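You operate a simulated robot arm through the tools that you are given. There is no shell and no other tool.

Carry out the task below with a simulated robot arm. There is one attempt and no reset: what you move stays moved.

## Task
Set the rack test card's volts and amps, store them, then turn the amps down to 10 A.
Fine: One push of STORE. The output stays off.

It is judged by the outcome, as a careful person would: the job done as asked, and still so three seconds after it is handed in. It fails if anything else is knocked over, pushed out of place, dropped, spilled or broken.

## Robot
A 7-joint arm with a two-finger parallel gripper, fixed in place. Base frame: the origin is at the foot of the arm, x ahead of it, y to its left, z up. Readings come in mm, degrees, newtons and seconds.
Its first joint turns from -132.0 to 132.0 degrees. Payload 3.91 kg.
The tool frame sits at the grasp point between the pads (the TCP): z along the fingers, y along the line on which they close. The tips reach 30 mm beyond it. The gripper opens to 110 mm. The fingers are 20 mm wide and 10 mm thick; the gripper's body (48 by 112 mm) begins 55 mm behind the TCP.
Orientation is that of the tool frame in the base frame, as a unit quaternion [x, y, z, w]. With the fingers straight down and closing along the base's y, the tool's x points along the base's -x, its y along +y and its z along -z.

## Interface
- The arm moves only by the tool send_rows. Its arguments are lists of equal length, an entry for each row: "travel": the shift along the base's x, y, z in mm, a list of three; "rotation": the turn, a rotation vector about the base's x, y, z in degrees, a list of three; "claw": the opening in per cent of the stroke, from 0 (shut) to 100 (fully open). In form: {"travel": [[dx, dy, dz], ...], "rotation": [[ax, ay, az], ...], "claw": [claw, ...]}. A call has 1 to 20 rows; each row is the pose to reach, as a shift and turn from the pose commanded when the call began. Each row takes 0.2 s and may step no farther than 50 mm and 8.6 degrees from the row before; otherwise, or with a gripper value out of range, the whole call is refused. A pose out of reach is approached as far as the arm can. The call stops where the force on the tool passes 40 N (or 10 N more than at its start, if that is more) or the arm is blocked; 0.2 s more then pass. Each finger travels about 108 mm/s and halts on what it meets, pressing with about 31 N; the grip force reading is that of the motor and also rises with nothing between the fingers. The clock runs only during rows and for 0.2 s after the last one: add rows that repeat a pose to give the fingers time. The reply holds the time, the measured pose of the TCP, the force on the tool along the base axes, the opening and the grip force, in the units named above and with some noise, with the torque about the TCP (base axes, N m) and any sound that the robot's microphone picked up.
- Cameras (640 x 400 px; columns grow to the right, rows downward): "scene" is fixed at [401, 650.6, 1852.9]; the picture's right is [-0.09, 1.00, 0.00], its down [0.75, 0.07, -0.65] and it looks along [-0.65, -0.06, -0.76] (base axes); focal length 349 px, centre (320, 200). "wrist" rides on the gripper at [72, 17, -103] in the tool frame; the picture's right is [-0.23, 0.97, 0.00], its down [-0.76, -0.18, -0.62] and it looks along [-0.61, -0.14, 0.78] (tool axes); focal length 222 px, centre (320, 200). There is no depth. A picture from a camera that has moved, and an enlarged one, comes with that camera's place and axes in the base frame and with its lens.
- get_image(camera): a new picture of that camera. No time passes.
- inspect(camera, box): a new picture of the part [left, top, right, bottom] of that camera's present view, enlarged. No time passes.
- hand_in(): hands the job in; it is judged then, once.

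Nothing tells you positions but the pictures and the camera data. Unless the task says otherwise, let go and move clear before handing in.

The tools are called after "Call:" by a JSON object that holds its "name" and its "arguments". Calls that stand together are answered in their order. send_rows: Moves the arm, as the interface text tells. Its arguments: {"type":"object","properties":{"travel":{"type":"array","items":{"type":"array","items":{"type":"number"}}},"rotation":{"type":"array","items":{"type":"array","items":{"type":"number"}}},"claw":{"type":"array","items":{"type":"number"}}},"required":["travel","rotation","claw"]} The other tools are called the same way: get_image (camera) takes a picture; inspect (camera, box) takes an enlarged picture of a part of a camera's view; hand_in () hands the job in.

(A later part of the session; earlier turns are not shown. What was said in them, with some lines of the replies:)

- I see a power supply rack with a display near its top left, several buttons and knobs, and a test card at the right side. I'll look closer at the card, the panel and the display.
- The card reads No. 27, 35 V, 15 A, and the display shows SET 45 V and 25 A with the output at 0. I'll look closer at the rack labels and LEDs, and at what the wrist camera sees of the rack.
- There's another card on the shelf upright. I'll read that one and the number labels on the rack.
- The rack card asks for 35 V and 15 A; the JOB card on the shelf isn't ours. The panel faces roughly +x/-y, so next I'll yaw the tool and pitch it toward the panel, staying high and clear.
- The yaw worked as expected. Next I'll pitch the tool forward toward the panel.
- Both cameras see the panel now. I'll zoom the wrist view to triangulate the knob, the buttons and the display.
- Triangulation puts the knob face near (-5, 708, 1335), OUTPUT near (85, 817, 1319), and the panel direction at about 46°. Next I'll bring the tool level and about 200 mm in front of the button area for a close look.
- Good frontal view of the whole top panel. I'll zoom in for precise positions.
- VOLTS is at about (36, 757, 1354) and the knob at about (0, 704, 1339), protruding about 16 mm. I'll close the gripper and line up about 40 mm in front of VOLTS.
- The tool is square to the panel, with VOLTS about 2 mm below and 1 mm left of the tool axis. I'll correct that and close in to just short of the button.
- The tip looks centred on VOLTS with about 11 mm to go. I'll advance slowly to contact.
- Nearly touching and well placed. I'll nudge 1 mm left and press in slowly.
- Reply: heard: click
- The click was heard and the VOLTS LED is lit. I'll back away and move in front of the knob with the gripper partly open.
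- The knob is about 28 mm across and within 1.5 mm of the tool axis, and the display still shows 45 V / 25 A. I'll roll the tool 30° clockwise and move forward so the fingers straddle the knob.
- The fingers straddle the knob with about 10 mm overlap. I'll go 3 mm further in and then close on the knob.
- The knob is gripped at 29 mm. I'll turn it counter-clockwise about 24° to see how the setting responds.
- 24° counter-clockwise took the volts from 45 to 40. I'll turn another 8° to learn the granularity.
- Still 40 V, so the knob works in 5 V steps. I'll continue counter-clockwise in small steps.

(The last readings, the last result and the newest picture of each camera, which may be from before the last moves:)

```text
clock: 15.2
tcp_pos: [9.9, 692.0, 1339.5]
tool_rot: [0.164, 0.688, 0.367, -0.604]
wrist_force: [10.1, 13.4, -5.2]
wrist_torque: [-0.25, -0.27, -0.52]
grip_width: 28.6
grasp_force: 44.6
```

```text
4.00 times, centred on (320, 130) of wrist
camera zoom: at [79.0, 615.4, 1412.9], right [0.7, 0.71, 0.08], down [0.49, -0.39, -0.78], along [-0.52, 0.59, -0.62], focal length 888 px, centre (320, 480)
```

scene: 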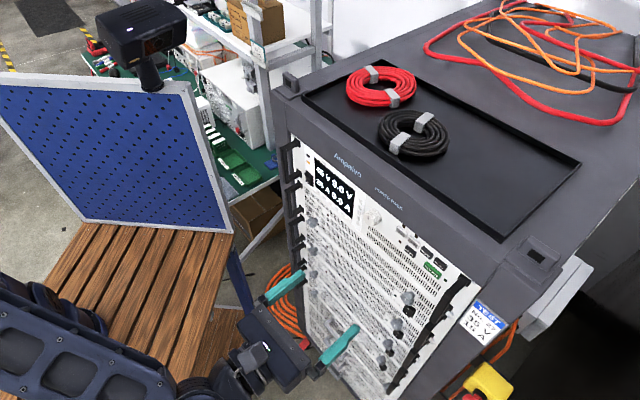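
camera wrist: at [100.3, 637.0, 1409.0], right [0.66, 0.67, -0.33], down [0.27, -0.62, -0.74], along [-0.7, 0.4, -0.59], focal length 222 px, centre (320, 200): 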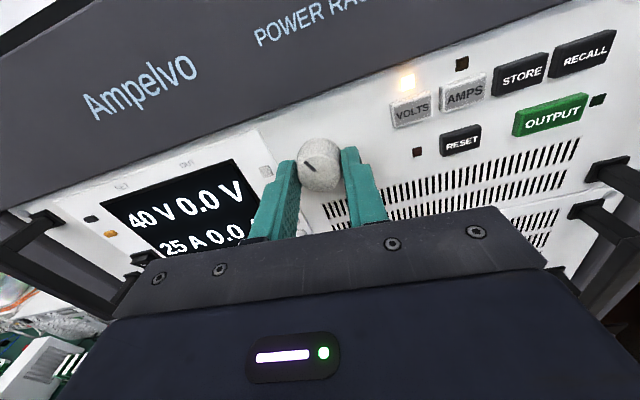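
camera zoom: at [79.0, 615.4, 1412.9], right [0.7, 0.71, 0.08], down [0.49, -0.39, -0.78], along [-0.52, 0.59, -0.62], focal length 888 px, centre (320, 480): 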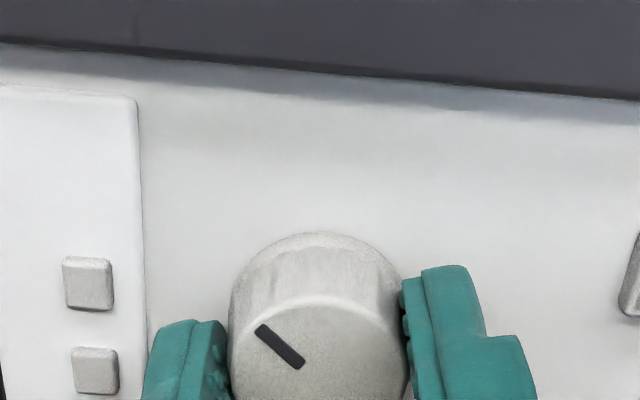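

Volts now read 35. I'll turn about 5° more so it sits well inside the step, then release the knob and back off.

Call:
{"name": "send_rows", "arguments": {"travel": [[0, 0, 0], [0, 0, 0]], "rotation": [[2, -1.97, 0], [3.9, -3.85, 0]], "claw": [20, 20]}}

Call:
{"name": "inspect", "arguments": {"camera": "scene", "box": [280, 130, 400, 220]}}

```text
clock: 15.8
tcp_pos: [9.8, 692.0, 1339.3]
tool_rot: [0.13, 0.695, 0.395, -0.586]
wrist_force: [11.2, 11.0, -9.1]
wrist_torque: [-0.05, -0.04, -0.35]
grip_width: 28.7
grasp_force: 45.2
```

```text
4.44 times, centred on (340, 175) of scene
camera zoom: at [401.0, 650.6, 1852.9], right [-0.09, 1.0, 0.0], down [0.75, 0.07, -0.65], along [-0.65, -0.06, -0.76], focal length 1550 px, centre (231, 311)
```

zoom: 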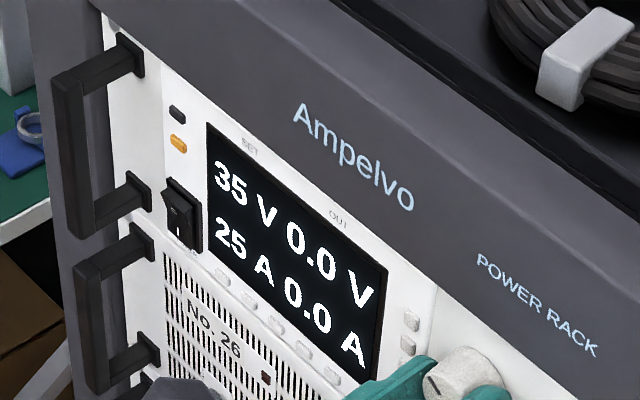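

35 V is set. I'll open the fingers, wait for them to clear, and pull straight back.

Call:
{"name": "send_rows", "arguments": {"travel": [[0, 0, 0], [0, 0, 0], [14.3, -14, 0], [28.5, -28, 0], [42.8, -42.1, 0]], "rotation": [[0, 0, 0], [0, 0, 0], [0, 0, 0], [0, 0, 0], [0, 0, 0]], "claw": [42, 42, 42, 42, 42]}}

Call:
{"name": "inspect", "arguments": {"camera": "scene", "box": [280, 130, 400, 220]}}

```text
clock: 17.0
tcp_pos: [53.5, 648.8, 1339.5]
tool_rot: [0.131, 0.695, 0.395, -0.586]
wrist_force: [-0.2, 0.7, -0.7]
wrist_torque: [0.03, 0.0, 0.0]
grip_width: 46.1
grasp_force: 0.1
```

```text
4.44 times, centred on (340, 175) of scene
camera zoom: at [401.0, 650.6, 1852.9], right [-0.09, 1.0, 0.0], down [0.75, 0.07, -0.65], along [-0.65, -0.06, -0.76], focal length 1550 px, centre (231, 311)
```

zoom: 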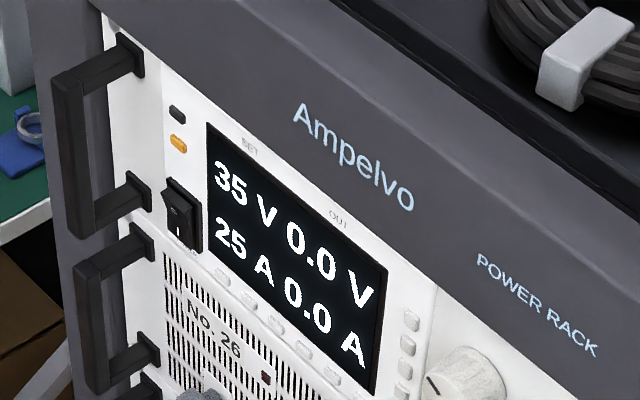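

35 V held after release. I'll roll back level, close the gripper and line up in front of AMPS.

Call:
{"name": "send_rows", "arguments": {"travel": [[9.4, 22.5, 3.6], [18.8, 45, 7.2], [28.3, 67.5, 10.7], [37.7, 90, 14.3], [37.7, 90, 14.3]], "rotation": [[-4.5, 4.4, 0], [-9, 8.85, 0], [-13.5, 13.3, 0], [-16.75, 16.47, 0], [-16.75, 16.47, 0]], "claw": [25, 0, 0, 0, 0]}}

Call:
{"name": "inspect", "arguments": {"camera": "wrist", "box": [240, 80, 400, 180]}}

```text
clock: 18.2
tcp_pos: [89.9, 738.5, 1354.2]
tool_rot: [-0.268, -0.655, -0.267, 0.655]
wrist_force: [0.8, -0.3, -0.5]
wrist_torque: [0.0, 0.01, -0.04]
grip_width: 0.0
grasp_force: 30.6
```

```text
4.00 times, centred on (320, 130) of wrist
camera zoom: at [175.4, 678.3, 1426.4], right [0.68, 0.69, -0.23], down [0.32, -0.56, -0.76], along [-0.66, 0.45, -0.61], focal length 888 px, centre (320, 480)
```

zoom: 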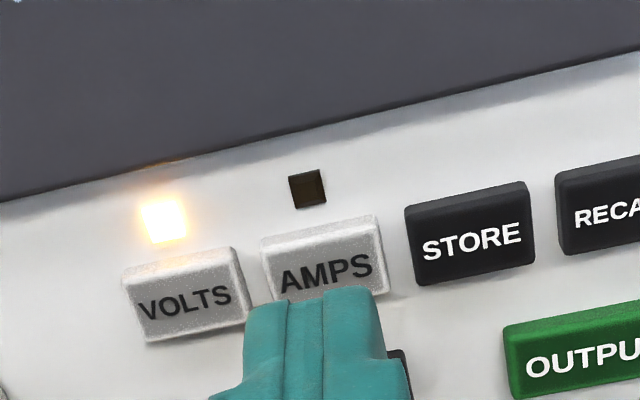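

AMPS is straight ahead. I'll advance and press it the same way.

Call:
{"name": "send_rows", "arguments": {"travel": [[-6.7, 7.4, 0], [-12.1, 12.7, 0], [-14.3, 14.8, 0], [-15, 15.5, 0], [-15.7, 16.2, 0], [-16.4, 16.9, 0], [-17.3, 17.8, 0]], "rotation": [[0, 0, 0], [0, 0, 0], [0, 0, 0], [0, 0, 0], [0, 0, 0], [0, 0, 0], [0, 0, 0]], "claw": [0, 0, 0, 0, 0, 0, 0]}}

Call:
{"name": "inspect", "arguments": {"camera": "wrist", "box": [240, 80, 400, 180]}}

```text
clock: 19.8
tcp_pos: [73.2, 758.4, 1354.1]
tool_rot: [-0.269, -0.654, -0.267, 0.655]
wrist_force: [1.2, -1.9, 0.9]
wrist_torque: [-0.01, 0.02, 0.02]
grip_width: 0.0
grasp_force: 31.2
heard: click
```

```text
4.00 times, centred on (320, 130) of wrist
camera zoom: at [158.4, 697.6, 1426.0], right [0.68, 0.69, -0.23], down [0.32, -0.56, -0.76], along [-0.66, 0.45, -0.61], focal length 888 px, centre (320, 480)
```

zoom: 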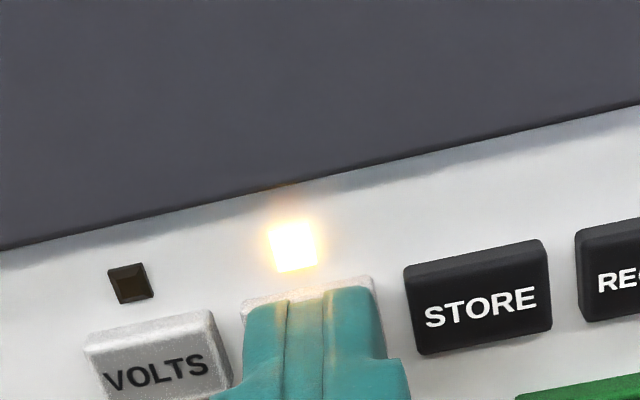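

The AMPS LED is lit and VOLTS is off. I'll back out, return to the knob rolled +30°, and move in around it.

Call:
{"name": "send_rows", "arguments": {"travel": [[21.4, -21, 0], [32.1, -31.5, 0], [10, -52, -5], [-12.2, -72.7, -10], [-34.4, -93.4, -14.5], [-34.4, -93.4, -14.5], [-44.4, -83.6, -14.5], [-54.4, -73.8, -14.5], [-60.1, -68.2, -14.5], [-62.9, -65.4, -14.5]], "rotation": [[0, 0, 0], [0, 0, 0], [-5.35, 5.26, 0], [-10.7, 10.5, 0], [-16.05, 15.8, 0], [-21.4, 21.0, 0], [-21.4, 21.0, 0], [-21.4, 21.0, 0], [-21.4, 21.0, 0], [-21.4, 21.0, 0]], "claw": [0, 0, 20, 42, 42, 42, 42, 42, 42, 42]}}

Call:
{"name": "inspect", "arguments": {"camera": "wrist", "box": [240, 80, 400, 180]}}

Call:
{"name": "inspect", "arguments": {"camera": "scene", "box": [280, 130, 440, 230]}}

```text
clock: 22.0
tcp_pos: [8.5, 693.5, 1338.6]
tool_rot: [-0.428, -0.563, -0.09, 0.701]
wrist_force: [-0.8, -0.5, 0.5]
wrist_torque: [0.04, 0.0, -0.02]
grip_width: 46.3
grasp_force: 0.1
```

```text
4.00 times, centred on (320, 130) of wrist
camera zoom: at [118.7, 656.8, 1393.5], right [0.51, 0.52, -0.68], down [0.07, -0.82, -0.57], along [-0.86, 0.24, -0.46], focal length 888 px, centre (320, 480)
```

zoom: 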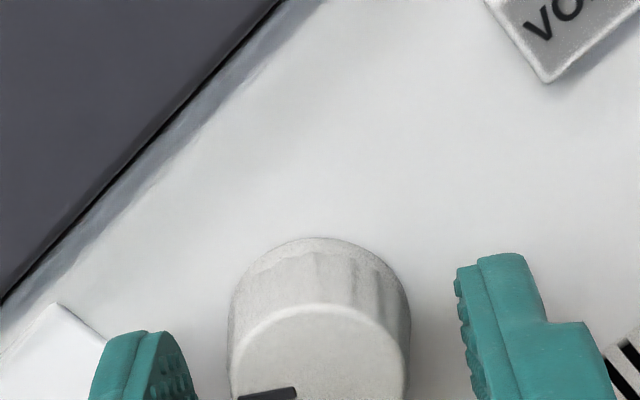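

```text
4.00 times, centred on (360, 180) of scene
camera zoom: at [401.0, 650.6, 1852.9], right [-0.09, 1.0, 0.0], down [0.75, 0.07, -0.65], along [-0.65, -0.06, -0.76], focal length 1395 px, centre (160, 280)
```

zoom: 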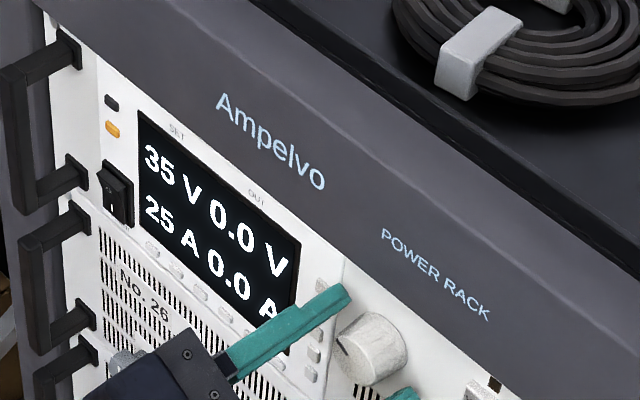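

I'll grip the knob now and turn it counter-clockwise in small steps, watching the amps.

Call:
{"name": "send_rows", "arguments": {"travel": [[0, 0, 0], [0, 0, 0]], "rotation": [[0, 0, 0], [0, 0, 0]], "claw": [20, 20]}}

Call:
{"name": "send_rows", "arguments": {"travel": [[0, 0, 0], [0, 0, 0], [0, 0, 0]], "rotation": [[4.3, -4.2, 0], [8.6, -8.4, 0], [11.4, -11.2, 0]], "claw": [20, 20, 20]}}

Call:
{"name": "inspect", "arguments": {"camera": "scene", "box": [280, 130, 440, 230]}}

Call:
{"name": "inspect", "arguments": {"camera": "wrist", "box": [240, 80, 400, 180]}}

```text
clock: 22.6
tcp_pos: [8.8, 692.2, 1338.9]
tool_rot: [-0.428, -0.563, -0.088, 0.701]
wrist_force: [-1.2, 0.4, 2.5]
wrist_torque: [0.11, 0.09, -0.01]
grip_width: 29.0
grasp_force: 45.3
```

```text
clock: 23.4
tcp_pos: [9.0, 693.0, 1338.8]
tool_rot: [-0.346, -0.617, -0.185, 0.682]
wrist_force: [-3.7, 11.3, 7.9]
wrist_torque: [0.21, 0.19, -0.19]
grip_width: 29.0
grasp_force: 45.3
```

```text
4.00 times, centred on (360, 180) of scene
camera zoom: at [401.0, 650.6, 1852.9], right [-0.09, 1.0, 0.0], down [0.75, 0.07, -0.65], along [-0.65, -0.06, -0.76], focal length 1395 px, centre (160, 280)
```

zoom: 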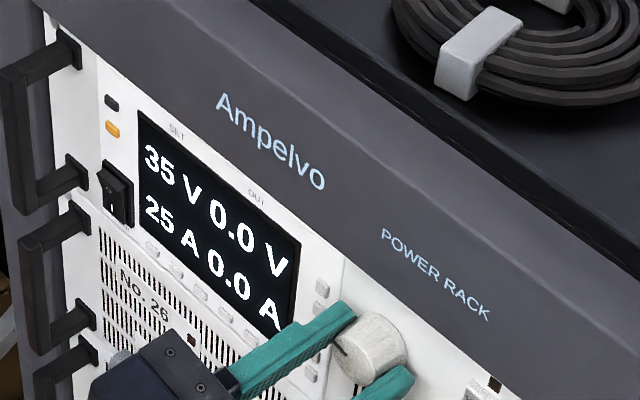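

```text
4.00 times, centred on (320, 130) of wrist
camera zoom: at [106.7, 644.5, 1405.4], right [0.62, 0.63, -0.46], down [0.19, -0.69, -0.7], along [-0.76, 0.35, -0.55], focal length 888 px, centre (320, 480)
```

zoom: 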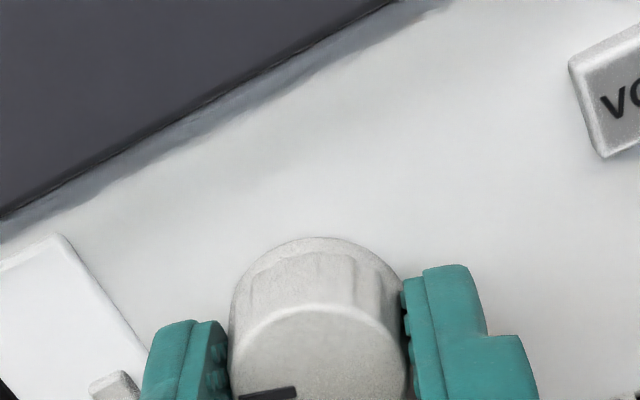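

Still 25 A after 16°. Continuing 6° at a time.

Call:
{"name": "send_rows", "arguments": {"travel": [[0, 0, 0], [0, 0, 0]], "rotation": [[2.2, -2.1, 0], [4.3, -4.2, 0]], "claw": [20, 20]}}

Call:
{"name": "inspect", "arguments": {"camera": "scene", "box": [280, 130, 440, 230]}}

```text
clock: 24.0
tcp_pos: [8.6, 693.2, 1339.6]
tool_rot: [-0.313, -0.634, -0.222, 0.671]
wrist_force: [-4.1, 18.5, 15.1]
wrist_torque: [0.43, 0.43, -0.41]
grip_width: 29.2
grasp_force: 45.1
```

```text
4.00 times, centred on (360, 180) of scene
camera zoom: at [401.0, 650.6, 1852.9], right [-0.09, 1.0, 0.0], down [0.75, 0.07, -0.65], along [-0.65, -0.06, -0.76], focal length 1395 px, centre (160, 280)
```

zoom: 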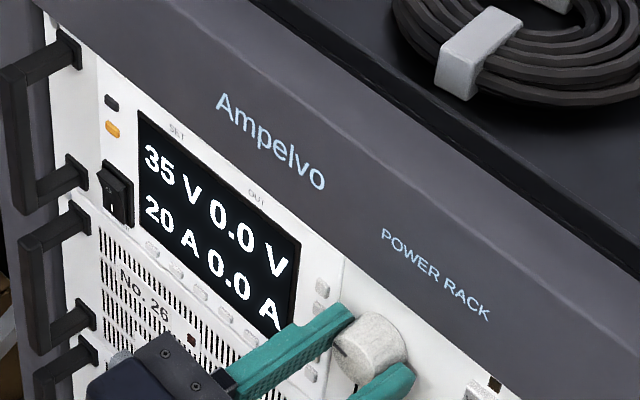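

20 A now. Side load is building, so I'll shift slightly to relieve it and keep turning.

Call:
{"name": "send_rows", "arguments": {"travel": [[-0.1, 0.5, 0.4], [-0.1, 0.5, 0.4], [-0.1, 0.5, 0.4]], "rotation": [[0, 0, 0], [2.85, -2.8, 0], [5.7, -5.6, 0]], "claw": [20, 20, 20]}}

Call:
{"name": "inspect", "arguments": {"camera": "scene", "box": [280, 130, 440, 230]}}

```text
clock: 24.8
tcp_pos: [10.0, 692.4, 1340.6]
tool_rot: [0.269, 0.655, 0.268, -0.654]
wrist_force: [-6.7, 12.3, 9.2]
wrist_torque: [-0.27, -0.27, -0.2]
grip_width: 29.4
grasp_force: 44.6
```

```text
4.00 times, centred on (360, 180) of scene
camera zoom: at [401.0, 650.6, 1852.9], right [-0.09, 1.0, 0.0], down [0.75, 0.07, -0.65], along [-0.65, -0.06, -0.76], focal length 1395 px, centre (160, 280)
```

zoom: 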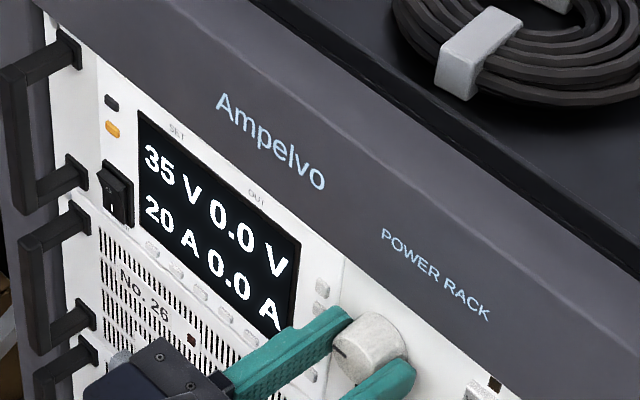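

Call:
{"name": "send_rows", "arguments": {"travel": [[0, 0, 0], [0, 0, 0], [0, 0, 0], [0, 0, 0]], "rotation": [[2.15, -2.1, 0], [4.3, -4.2, 0], [6.4, -6.3, 0], [8.6, -8.4, 0]], "claw": [20, 20, 20, 20]}}

Call:
{"name": "inspect", "arguments": {"camera": "scene", "box": [280, 130, 440, 230]}}

```text
clock: 25.8
tcp_pos: [9.4, 692.8, 1339.3]
tool_rot: [0.199, 0.679, 0.336, -0.622]
wrist_force: [-8.0, 6.1, -1.5]
wrist_torque: [-0.62, -0.61, -0.23]
grip_width: 29.1
grasp_force: 44.9
```

```text
4.00 times, centred on (360, 180) of scene
camera zoom: at [401.0, 650.6, 1852.9], right [-0.09, 1.0, 0.0], down [0.75, 0.07, -0.65], along [-0.65, -0.06, -0.76], focal length 1395 px, centre (160, 280)
```

zoom: 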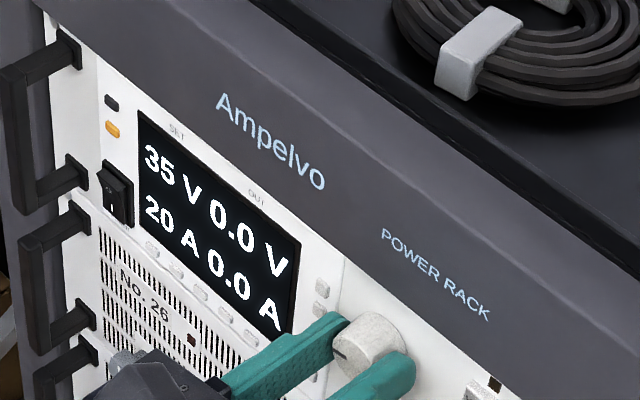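

Call:
{"name": "send_rows", "arguments": {"travel": [[0, 0, 0], [0, 0, 0], [0, 0, 0]], "rotation": [[2.85, -2.8, 0], [5.35, -5.25, 0], [7.15, -7.0, 0]], "claw": [20, 20, 20]}}

Call:
{"name": "inspect", "arguments": {"camera": "scene", "box": [280, 130, 440, 230]}}

```text
clock: 26.6
tcp_pos: [9.9, 693.4, 1339.1]
tool_rot: [0.138, 0.694, 0.387, -0.591]
wrist_force: [-11.8, 14.3, 2.4]
wrist_torque: [-0.45, -0.46, -0.36]
grip_width: 29.2
grasp_force: 45.0
```

```text
4.00 times, centred on (360, 180) of scene
camera zoom: at [401.0, 650.6, 1852.9], right [-0.09, 1.0, 0.0], down [0.75, 0.07, -0.65], along [-0.65, -0.06, -0.76], focal length 1395 px, centre (160, 280)
```

zoom: 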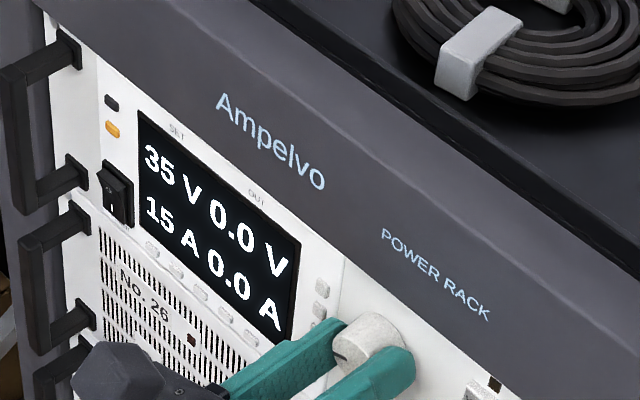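

15 A is set. I'll add about 5° of margin, then release the knob and back off.

Call:
{"name": "send_rows", "arguments": {"travel": [[0, 0, 0], [0, 0, 0]], "rotation": [[2, -1.97, 0], [3.9, -3.85, 0]], "claw": [20, 20]}}

Call:
{"name": "send_rows", "arguments": {"travel": [[0, 0, 0], [0, 0, 0], [14.3, -14, 0], [28.5, -28, 0], [42.8, -42.1, 0]], "rotation": [[0, 0, 0], [0, 0, 0], [0, 0, 0], [0, 0, 0], [0, 0, 0]], "claw": [42, 42, 42, 42, 42]}}

Call:
{"name": "inspect", "arguments": {"camera": "scene", "box": [280, 130, 440, 230]}}

Call:
{"name": "get_image", "arguments": {"camera": "wrist"}}

```text
clock: 27.2
tcp_pos: [9.1, 692.1, 1339.9]
tool_rot: [0.105, 0.699, 0.416, -0.572]
wrist_force: [-8.2, 8.0, 3.2]
wrist_torque: [-0.23, -0.22, -0.26]
grip_width: 29.0
grasp_force: 45.5
```

```text
clock: 28.4
tcp_pos: [51.7, 650.6, 1338.5]
tool_rot: [0.104, 0.7, 0.415, -0.572]
wrist_force: [0.5, -0.2, 0.0]
wrist_torque: [-0.02, 0.03, 0.02]
grip_width: 46.4
grasp_force: 0.0
```

```text
4.00 times, centred on (360, 180) of scene
camera zoom: at [401.0, 650.6, 1852.9], right [-0.09, 1.0, 0.0], down [0.75, 0.07, -0.65], along [-0.65, -0.06, -0.76], focal length 1395 px, centre (160, 280)
```

zoom: 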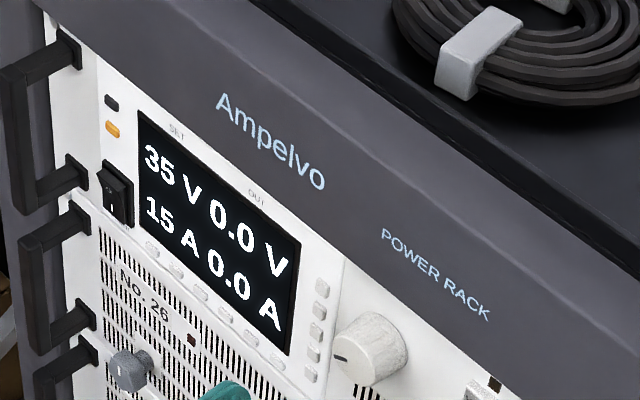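

```text
taken
camera wrist: at [112.9, 565.0, 1411.7], right [0.68, 0.69, 0.25], down [0.58, -0.3, -0.76], along [-0.45, 0.66, -0.6], focal length 222 px, centre (320, 200)
```

wrist: 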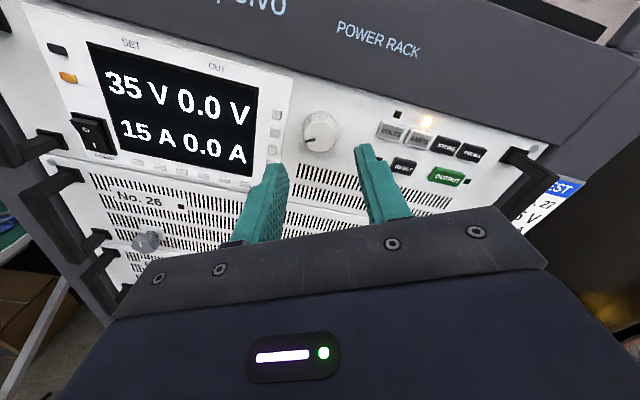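

35 V / 15 A held and the output is still 0.0. Next I'll level out, close the gripper and line up in front of STORE, short of contact.

Call:
{"name": "send_rows", "arguments": {"travel": [[14.3, 27.2, 3.5], [28.5, 54.5, 7], [42.8, 81.7, 10.6], [57.1, 108.9, 14.1], [57.1, 108.9, 14.1]], "rotation": [[-4.9, 4.82, 0], [-9.8, 9.64, 0], [-14.7, 14.46, 0], [-19.6, 19.28, 0], [-19.6, 19.28, 0]], "claw": [25, 0, 0, 0, 0]}}

Call:
{"name": "inspect", "arguments": {"camera": "wrist", "box": [240, 80, 400, 180]}}

Call:
{"name": "inspect", "arguments": {"camera": "scene", "box": [370, 210, 470, 290]}}

```text
clock: 29.6
tcp_pos: [108.9, 759.8, 1352.8]
tool_rot: [-0.268, -0.654, -0.268, 0.655]
wrist_force: [0.2, 0.2, -0.7]
wrist_torque: [-0.03, 0.02, 0.03]
grip_width: 0.1
grasp_force: 31.0
```

```text
4.00 times, centred on (320, 130) of wrist
camera zoom: at [194.7, 699.5, 1424.8], right [0.68, 0.69, -0.23], down [0.32, -0.56, -0.76], along [-0.66, 0.45, -0.61], focal length 888 px, centre (320, 480)
```

zoom: 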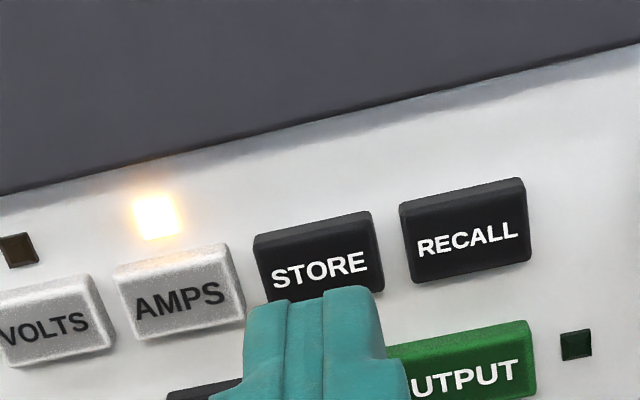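

```text
5.00 times, centred on (420, 250) of scene
camera zoom: at [401.0, 650.6, 1852.9], right [-0.09, 1.0, 0.0], down [0.75, 0.07, -0.65], along [-0.65, -0.06, -0.76], focal length 1743 px, centre (-180, -50)
```

zoom: 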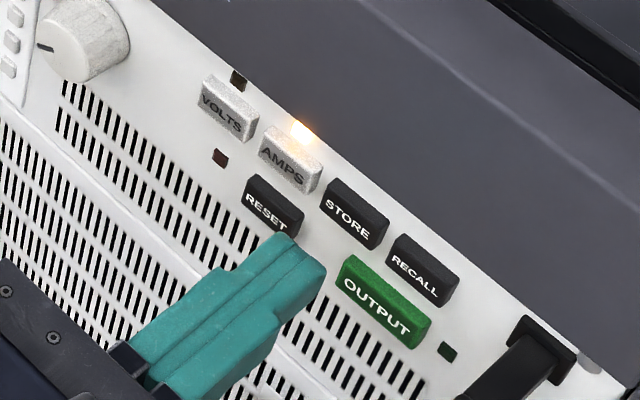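

STORE is lined up with clear margin to OUTPUT and RECALL. I'll make one slow push to the depth that clicked the others.

Call:
{"name": "send_rows", "arguments": {"travel": [[-7.5, 6.6, 0], [-12.9, 12.0, 0], [-15, 14.1, 0], [-15.7, 14.8, 0], [-16.4, 15.5, 0], [-17.1, 16.2, 0], [-18.1, 17.1, 0]], "rotation": [[0, 0, 0], [0, 0, 0], [0, 0, 0], [0, 0, 0], [0, 0, 0], [0, 0, 0], [0, 0, 0]], "claw": [0, 0, 0, 0, 0, 0, 0]}}

Call:
{"name": "inspect", "arguments": {"camera": "wrist", "box": [240, 80, 400, 180]}}

Call:
{"name": "inspect", "arguments": {"camera": "scene", "box": [280, 130, 440, 230]}}

```text
clock: 31.2
tcp_pos: [90.6, 777.4, 1352.6]
tool_rot: [-0.267, -0.655, -0.267, 0.655]
wrist_force: [1.9, -2.5, -1.4]
wrist_torque: [-0.03, -0.04, 0.01]
grip_width: 0.2
grasp_force: 30.9
heard: click
```

```text
4.00 times, centred on (320, 130) of wrist
camera zoom: at [176.9, 716.8, 1425.3], right [0.68, 0.69, -0.23], down [0.32, -0.56, -0.76], along [-0.66, 0.45, -0.61], focal length 888 px, centre (320, 480)
```

zoom: 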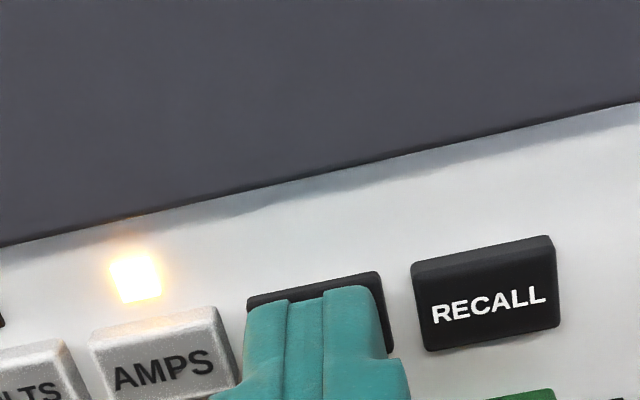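

```text
4.00 times, centred on (360, 180) of scene
camera zoom: at [401.0, 650.6, 1852.9], right [-0.09, 1.0, 0.0], down [0.75, 0.07, -0.65], along [-0.65, -0.06, -0.76], focal length 1395 px, centre (160, 280)
```

zoom: 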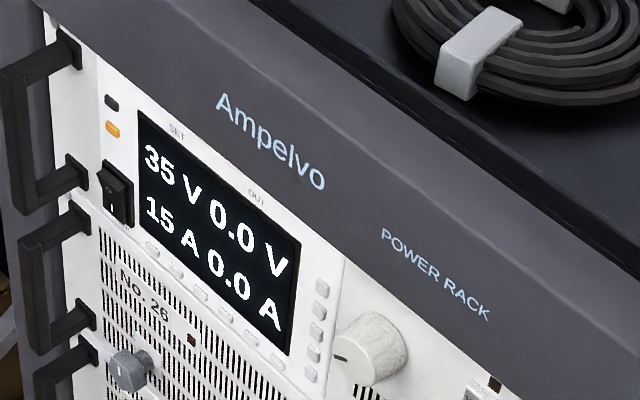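

There was a single click on STORE, and the settings are unchanged. I'll back straight out and check before going to the knob.

Call:
{"name": "send_rows", "arguments": {"travel": [[14.3, -14, 0], [32.1, -31.5, 0]], "rotation": [[0, 0, 0], [0, 0, 0]], "claw": [0, 0]}}

Call:
{"name": "get_image", "arguments": {"camera": "wrist"}}

Call:
{"name": "inspect", "arguments": {"camera": "wrist", "box": [240, 80, 400, 180]}}

Call:
{"name": "inspect", "arguments": {"camera": "scene", "box": [300, 140, 460, 280]}}

```text
clock: 31.8
tcp_pos: [123.5, 744.8, 1353.4]
tool_rot: [-0.268, -0.654, -0.266, 0.655]
wrist_force: [0.3, 0.1, 0.3]
wrist_torque: [0.05, 0.01, 0.0]
grip_width: 0.0
grasp_force: 31.2
```

```text
taken
camera wrist: at [208.6, 683.7, 1425.8], right [0.68, 0.69, -0.23], down [0.32, -0.56, -0.76], along [-0.66, 0.45, -0.61], focal length 222 px, centre (320, 200)
```

wrist: 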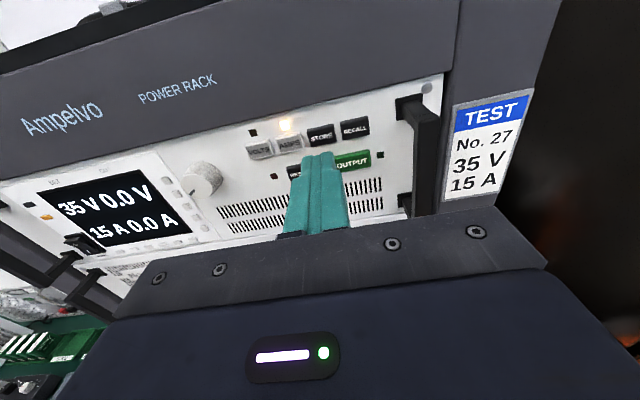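

```text
4.00 times, centred on (320, 130) of wrist
camera zoom: at [208.6, 683.7, 1425.8], right [0.68, 0.69, -0.23], down [0.32, -0.56, -0.76], along [-0.66, 0.45, -0.61], focal length 888 px, centre (320, 480)
```

zoom: 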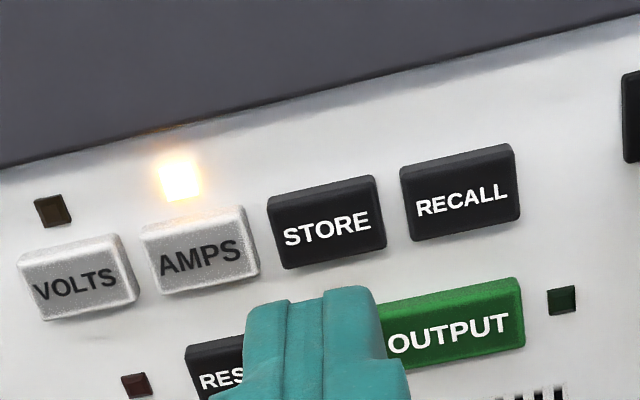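

```text
2.86 times, centred on (380, 210) of scene
camera zoom: at [401.0, 650.6, 1852.9], right [-0.09, 1.0, 0.0], down [0.75, 0.07, -0.65], along [-0.65, -0.06, -0.76], focal length 996 px, centre (149, 171)
```

zoom: 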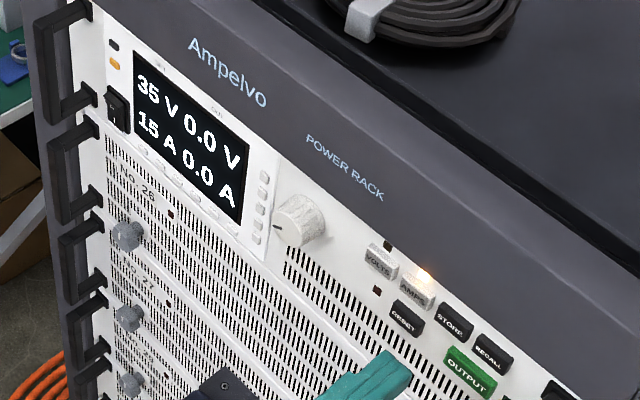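

STORE is pushed once, AMPS is still selected, and the output LED is dark. Now back to the knob for the last step down to 10 A.

Call:
{"name": "send_rows", "arguments": {"travel": [[-28.4, -27, -5], [-56.9, -53.9, -10], [-85.3, -80.9, -14.5], [-85.3, -80.9, -14.5], [-95.3, -71.1, -14.5], [-105.3, -61.3, -14.5], [-111, -55.7, -14.5], [-113.8, -52.9, -14.5]], "rotation": [[-3.6, 3.5, 0], [-7.1, 7, 0], [-10.7, 10.5, 0], [-10.7, 10.5, 0], [-10.7, 10.5, 0], [-10.7, 10.5, 0], [-10.7, 10.5, 0], [-10.7, 10.5, 0]], "claw": [20, 42, 42, 42, 42, 42, 42, 42]}}

Call:
{"name": "inspect", "arguments": {"camera": "wrist", "box": [240, 80, 400, 180]}}

Call:
{"name": "inspect", "arguments": {"camera": "scene", "box": [280, 130, 440, 230]}}

```text
clock: 33.6
tcp_pos: [9.8, 691.9, 1339.8]
tool_rot: [-0.352, -0.613, -0.18, 0.684]
wrist_force: [-0.4, 1.1, 0.3]
wrist_torque: [-0.04, -0.03, 0.02]
grip_width: 46.3
grasp_force: 0.0
```

```text
4.00 times, centred on (320, 130) of wrist
camera zoom: at [108.4, 644.6, 1404.6], right [0.62, 0.63, -0.47], down [0.19, -0.7, -0.69], along [-0.76, 0.34, -0.55], focal length 888 px, centre (320, 480)
```

zoom: 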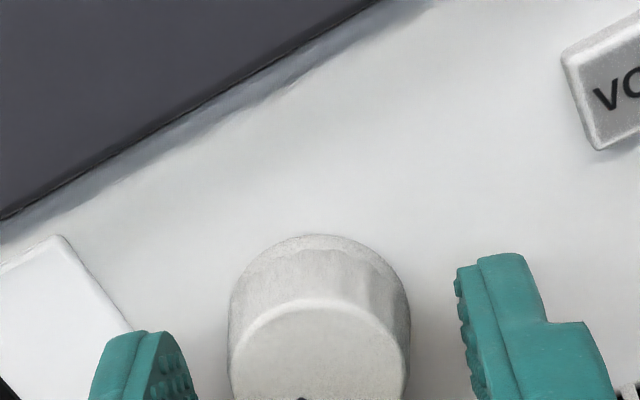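

```text
4.00 times, centred on (360, 180) of scene
camera zoom: at [401.0, 650.6, 1852.9], right [-0.09, 1.0, 0.0], down [0.75, 0.07, -0.65], along [-0.65, -0.06, -0.76], focal length 1395 px, centre (160, 280)
```

zoom: 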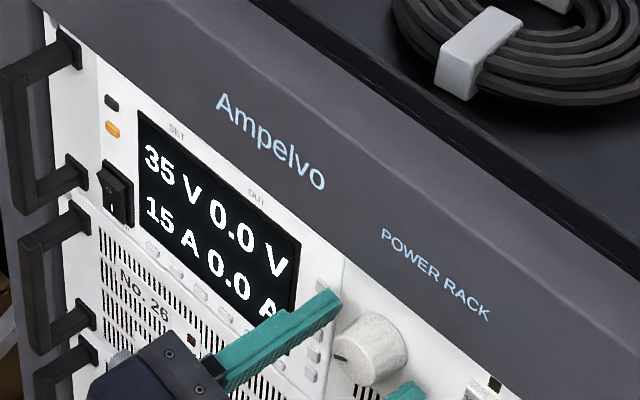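

I'll grip the knob and turn counter-clockwise toward the next step.

Call:
{"name": "send_rows", "arguments": {"travel": [[0, 0, 0], [0, 0, 0], [0, 0, 0], [0, 0, 0], [0, 0, 0], [0, 0, 0]], "rotation": [[0, 0, 0], [0, 0, 0], [4.3, -4.2, 0], [8.6, -8.4, 0], [12.8, -12.6, 0], [15.7, -15.4, 0]], "claw": [20, 20, 20, 20, 20, 20]}}

Call:
{"name": "inspect", "arguments": {"camera": "scene", "box": [280, 130, 440, 230]}}

```text
clock: 35.0
tcp_pos: [11.2, 691.7, 1339.6]
tool_rot: [0.228, 0.669, 0.308, -0.637]
wrist_force: [3.9, -7.4, 4.5]
wrist_torque: [-0.74, -0.66, -0.15]
grip_width: 29.1
grasp_force: 45.2
```

```text
4.00 times, centred on (360, 180) of scene
camera zoom: at [401.0, 650.6, 1852.9], right [-0.09, 1.0, 0.0], down [0.75, 0.07, -0.65], along [-0.65, -0.06, -0.76], focal length 1395 px, centre (160, 280)
```

zoom: 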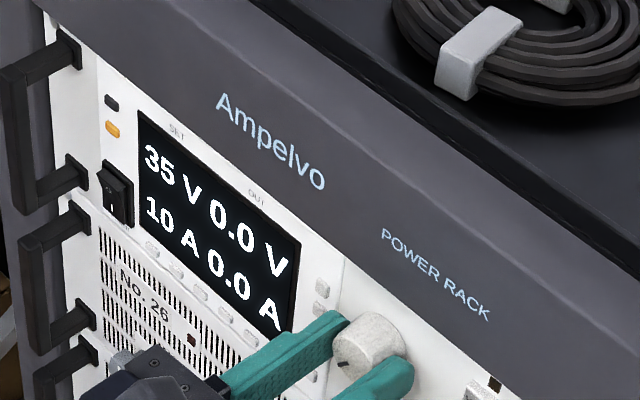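

The amps read 10 A now. I'll add a few degrees of margin, release, back off and check it holds.

Call:
{"name": "send_rows", "arguments": {"travel": [[0, 0, 0], [0, 0, 0]], "rotation": [[1.4, -1.4, 0], [2.85, -2.8, 0]], "claw": [20, 20]}}

Call:
{"name": "inspect", "arguments": {"camera": "scene", "box": [280, 130, 440, 230]}}

Call:
{"name": "send_rows", "arguments": {"travel": [[0, 0, 0], [0, 0, 0], [0, 0, 0], [14.3, -14, 0], [28.5, -28, 0], [42.8, -42.1, 0], [71.3, -70.1, 0], [100, -98, 0]], "rotation": [[0, 0, 0], [0, 0, 0], [0, 0, 0], [0, 0, 0], [0, 0, 0], [0, 0, 0], [0, 0, 0], [0, 0, 0]], "claw": [42, 42, 42, 42, 42, 42, 42, 42]}}

Call:
{"name": "inspect", "arguments": {"camera": "scene", "box": [280, 130, 460, 280]}}

Call:
{"name": "get_image", "arguments": {"camera": "wrist"}}

```text
clock: 35.6
tcp_pos: [9.7, 692.0, 1339.3]
tool_rot: [0.205, 0.676, 0.33, -0.626]
wrist_force: [7.5, -5.6, 3.0]
wrist_torque: [-0.48, -0.48, -0.25]
grip_width: 29.2
grasp_force: 45.0
```

```text
4.00 times, centred on (360, 180) of scene
camera zoom: at [401.0, 650.6, 1852.9], right [-0.09, 1.0, 0.0], down [0.75, 0.07, -0.65], along [-0.65, -0.06, -0.76], focal length 1395 px, centre (160, 280)
```

zoom: 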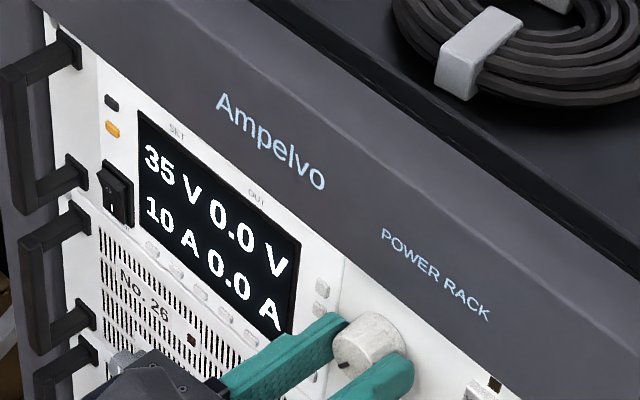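

```text
clock: 37.4
tcp_pos: [109.0, 594.0, 1338.4]
tool_rot: [0.205, 0.677, 0.328, -0.626]
wrist_force: [0.8, -1.0, 0.3]
wrist_torque: [-0.02, 0.01, 0.03]
grip_width: 46.3
grasp_force: 0.0
```

```text
2.67 times, centred on (370, 205) of scene
camera zoom: at [401.0, 650.6, 1852.9], right [-0.09, 1.0, 0.0], down [0.75, 0.07, -0.65], along [-0.65, -0.06, -0.76], focal length 930 px, centre (187, 187)
```

zoom: 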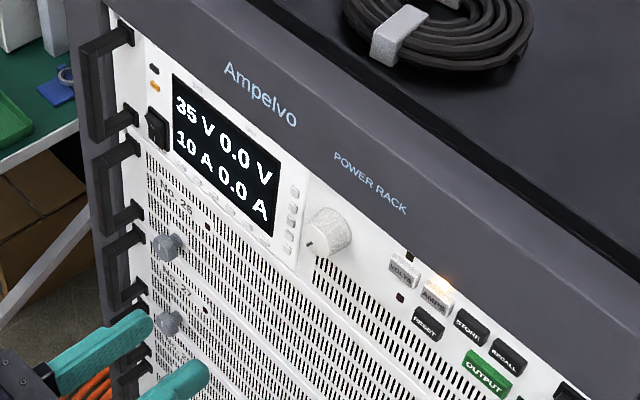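

```text
taken
camera wrist: at [185.5, 522.9, 1412.7], right [0.7, 0.71, -0.04], down [0.42, -0.46, -0.78], along [-0.57, 0.53, -0.62], focal length 222 px, centre (320, 200)
```

wrist: 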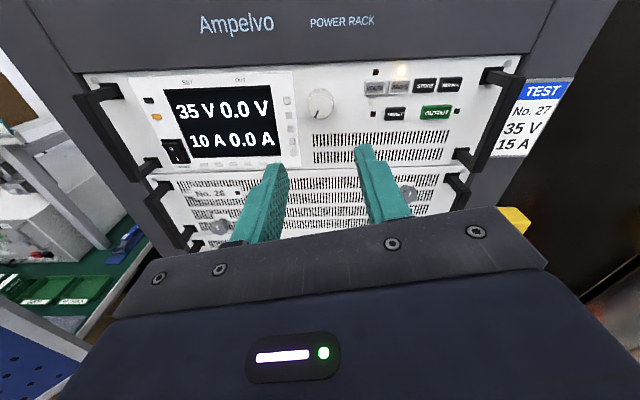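

The display holds 35 V / 10 A with output 0.0, and the arm is clear. One last look at the whole scene before handing in.

Call:
{"name": "get_image", "arguments": {"camera": "scene"}}

Call:
{"name": "inspect", "arguments": {"camera": "wrist", "box": [130, 60, 480, 180]}}

```text
taken
```

scene: 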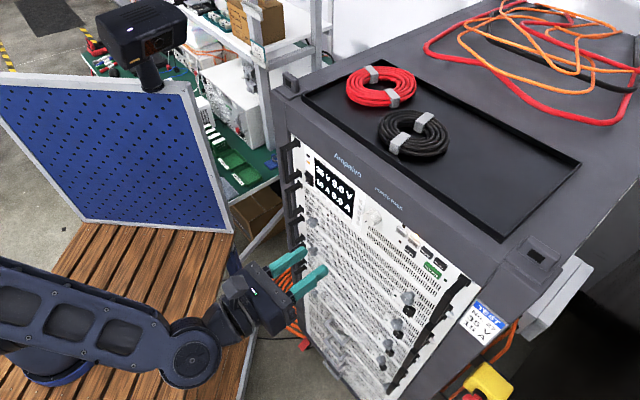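

```text
1.83 times, centred on (305, 120) of wrist
camera zoom: at [185.5, 522.9, 1412.7], right [0.7, 0.71, -0.04], down [0.42, -0.46, -0.78], along [-0.57, 0.53, -0.62], focal length 406 px, centre (347, 346)
```

zoom: 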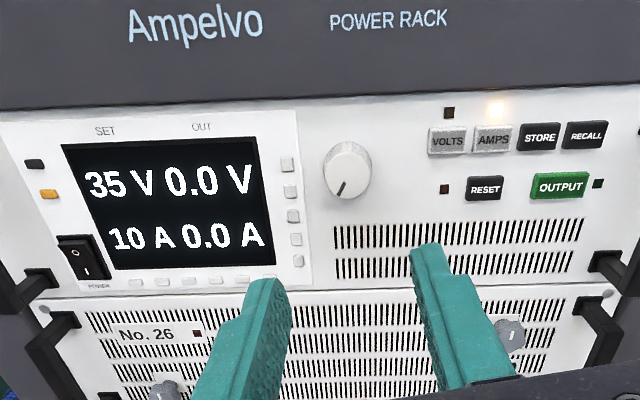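

The panel shows SET 35 V / 10 A, the output is off, STORE was pushed once at 35 V / 15 A, and nothing else has moved. I'm handing in.

Call:
{"name": "hand_in", "arguments": {}}

```text
The job is handed in.
```

The supply now shows SET 35 V and 10 A, and I've handed the job in. I set the rack test card's values (35 V, 15 A), pushed STORE once, then turned the amps down to 10 A.

- **Store:** I heard one click on the STORE push. I didn't press RECALL to confirm the stored values, so the click is the only evidence that 35 V / 15 A was saved.
- **Output:** it stayed off throughout, with the display reading 0.0 V and 0.0 A and the output light dark.
- **Surroundings:** nothing else in the scene looks moved, and the arm is clear of the rack.
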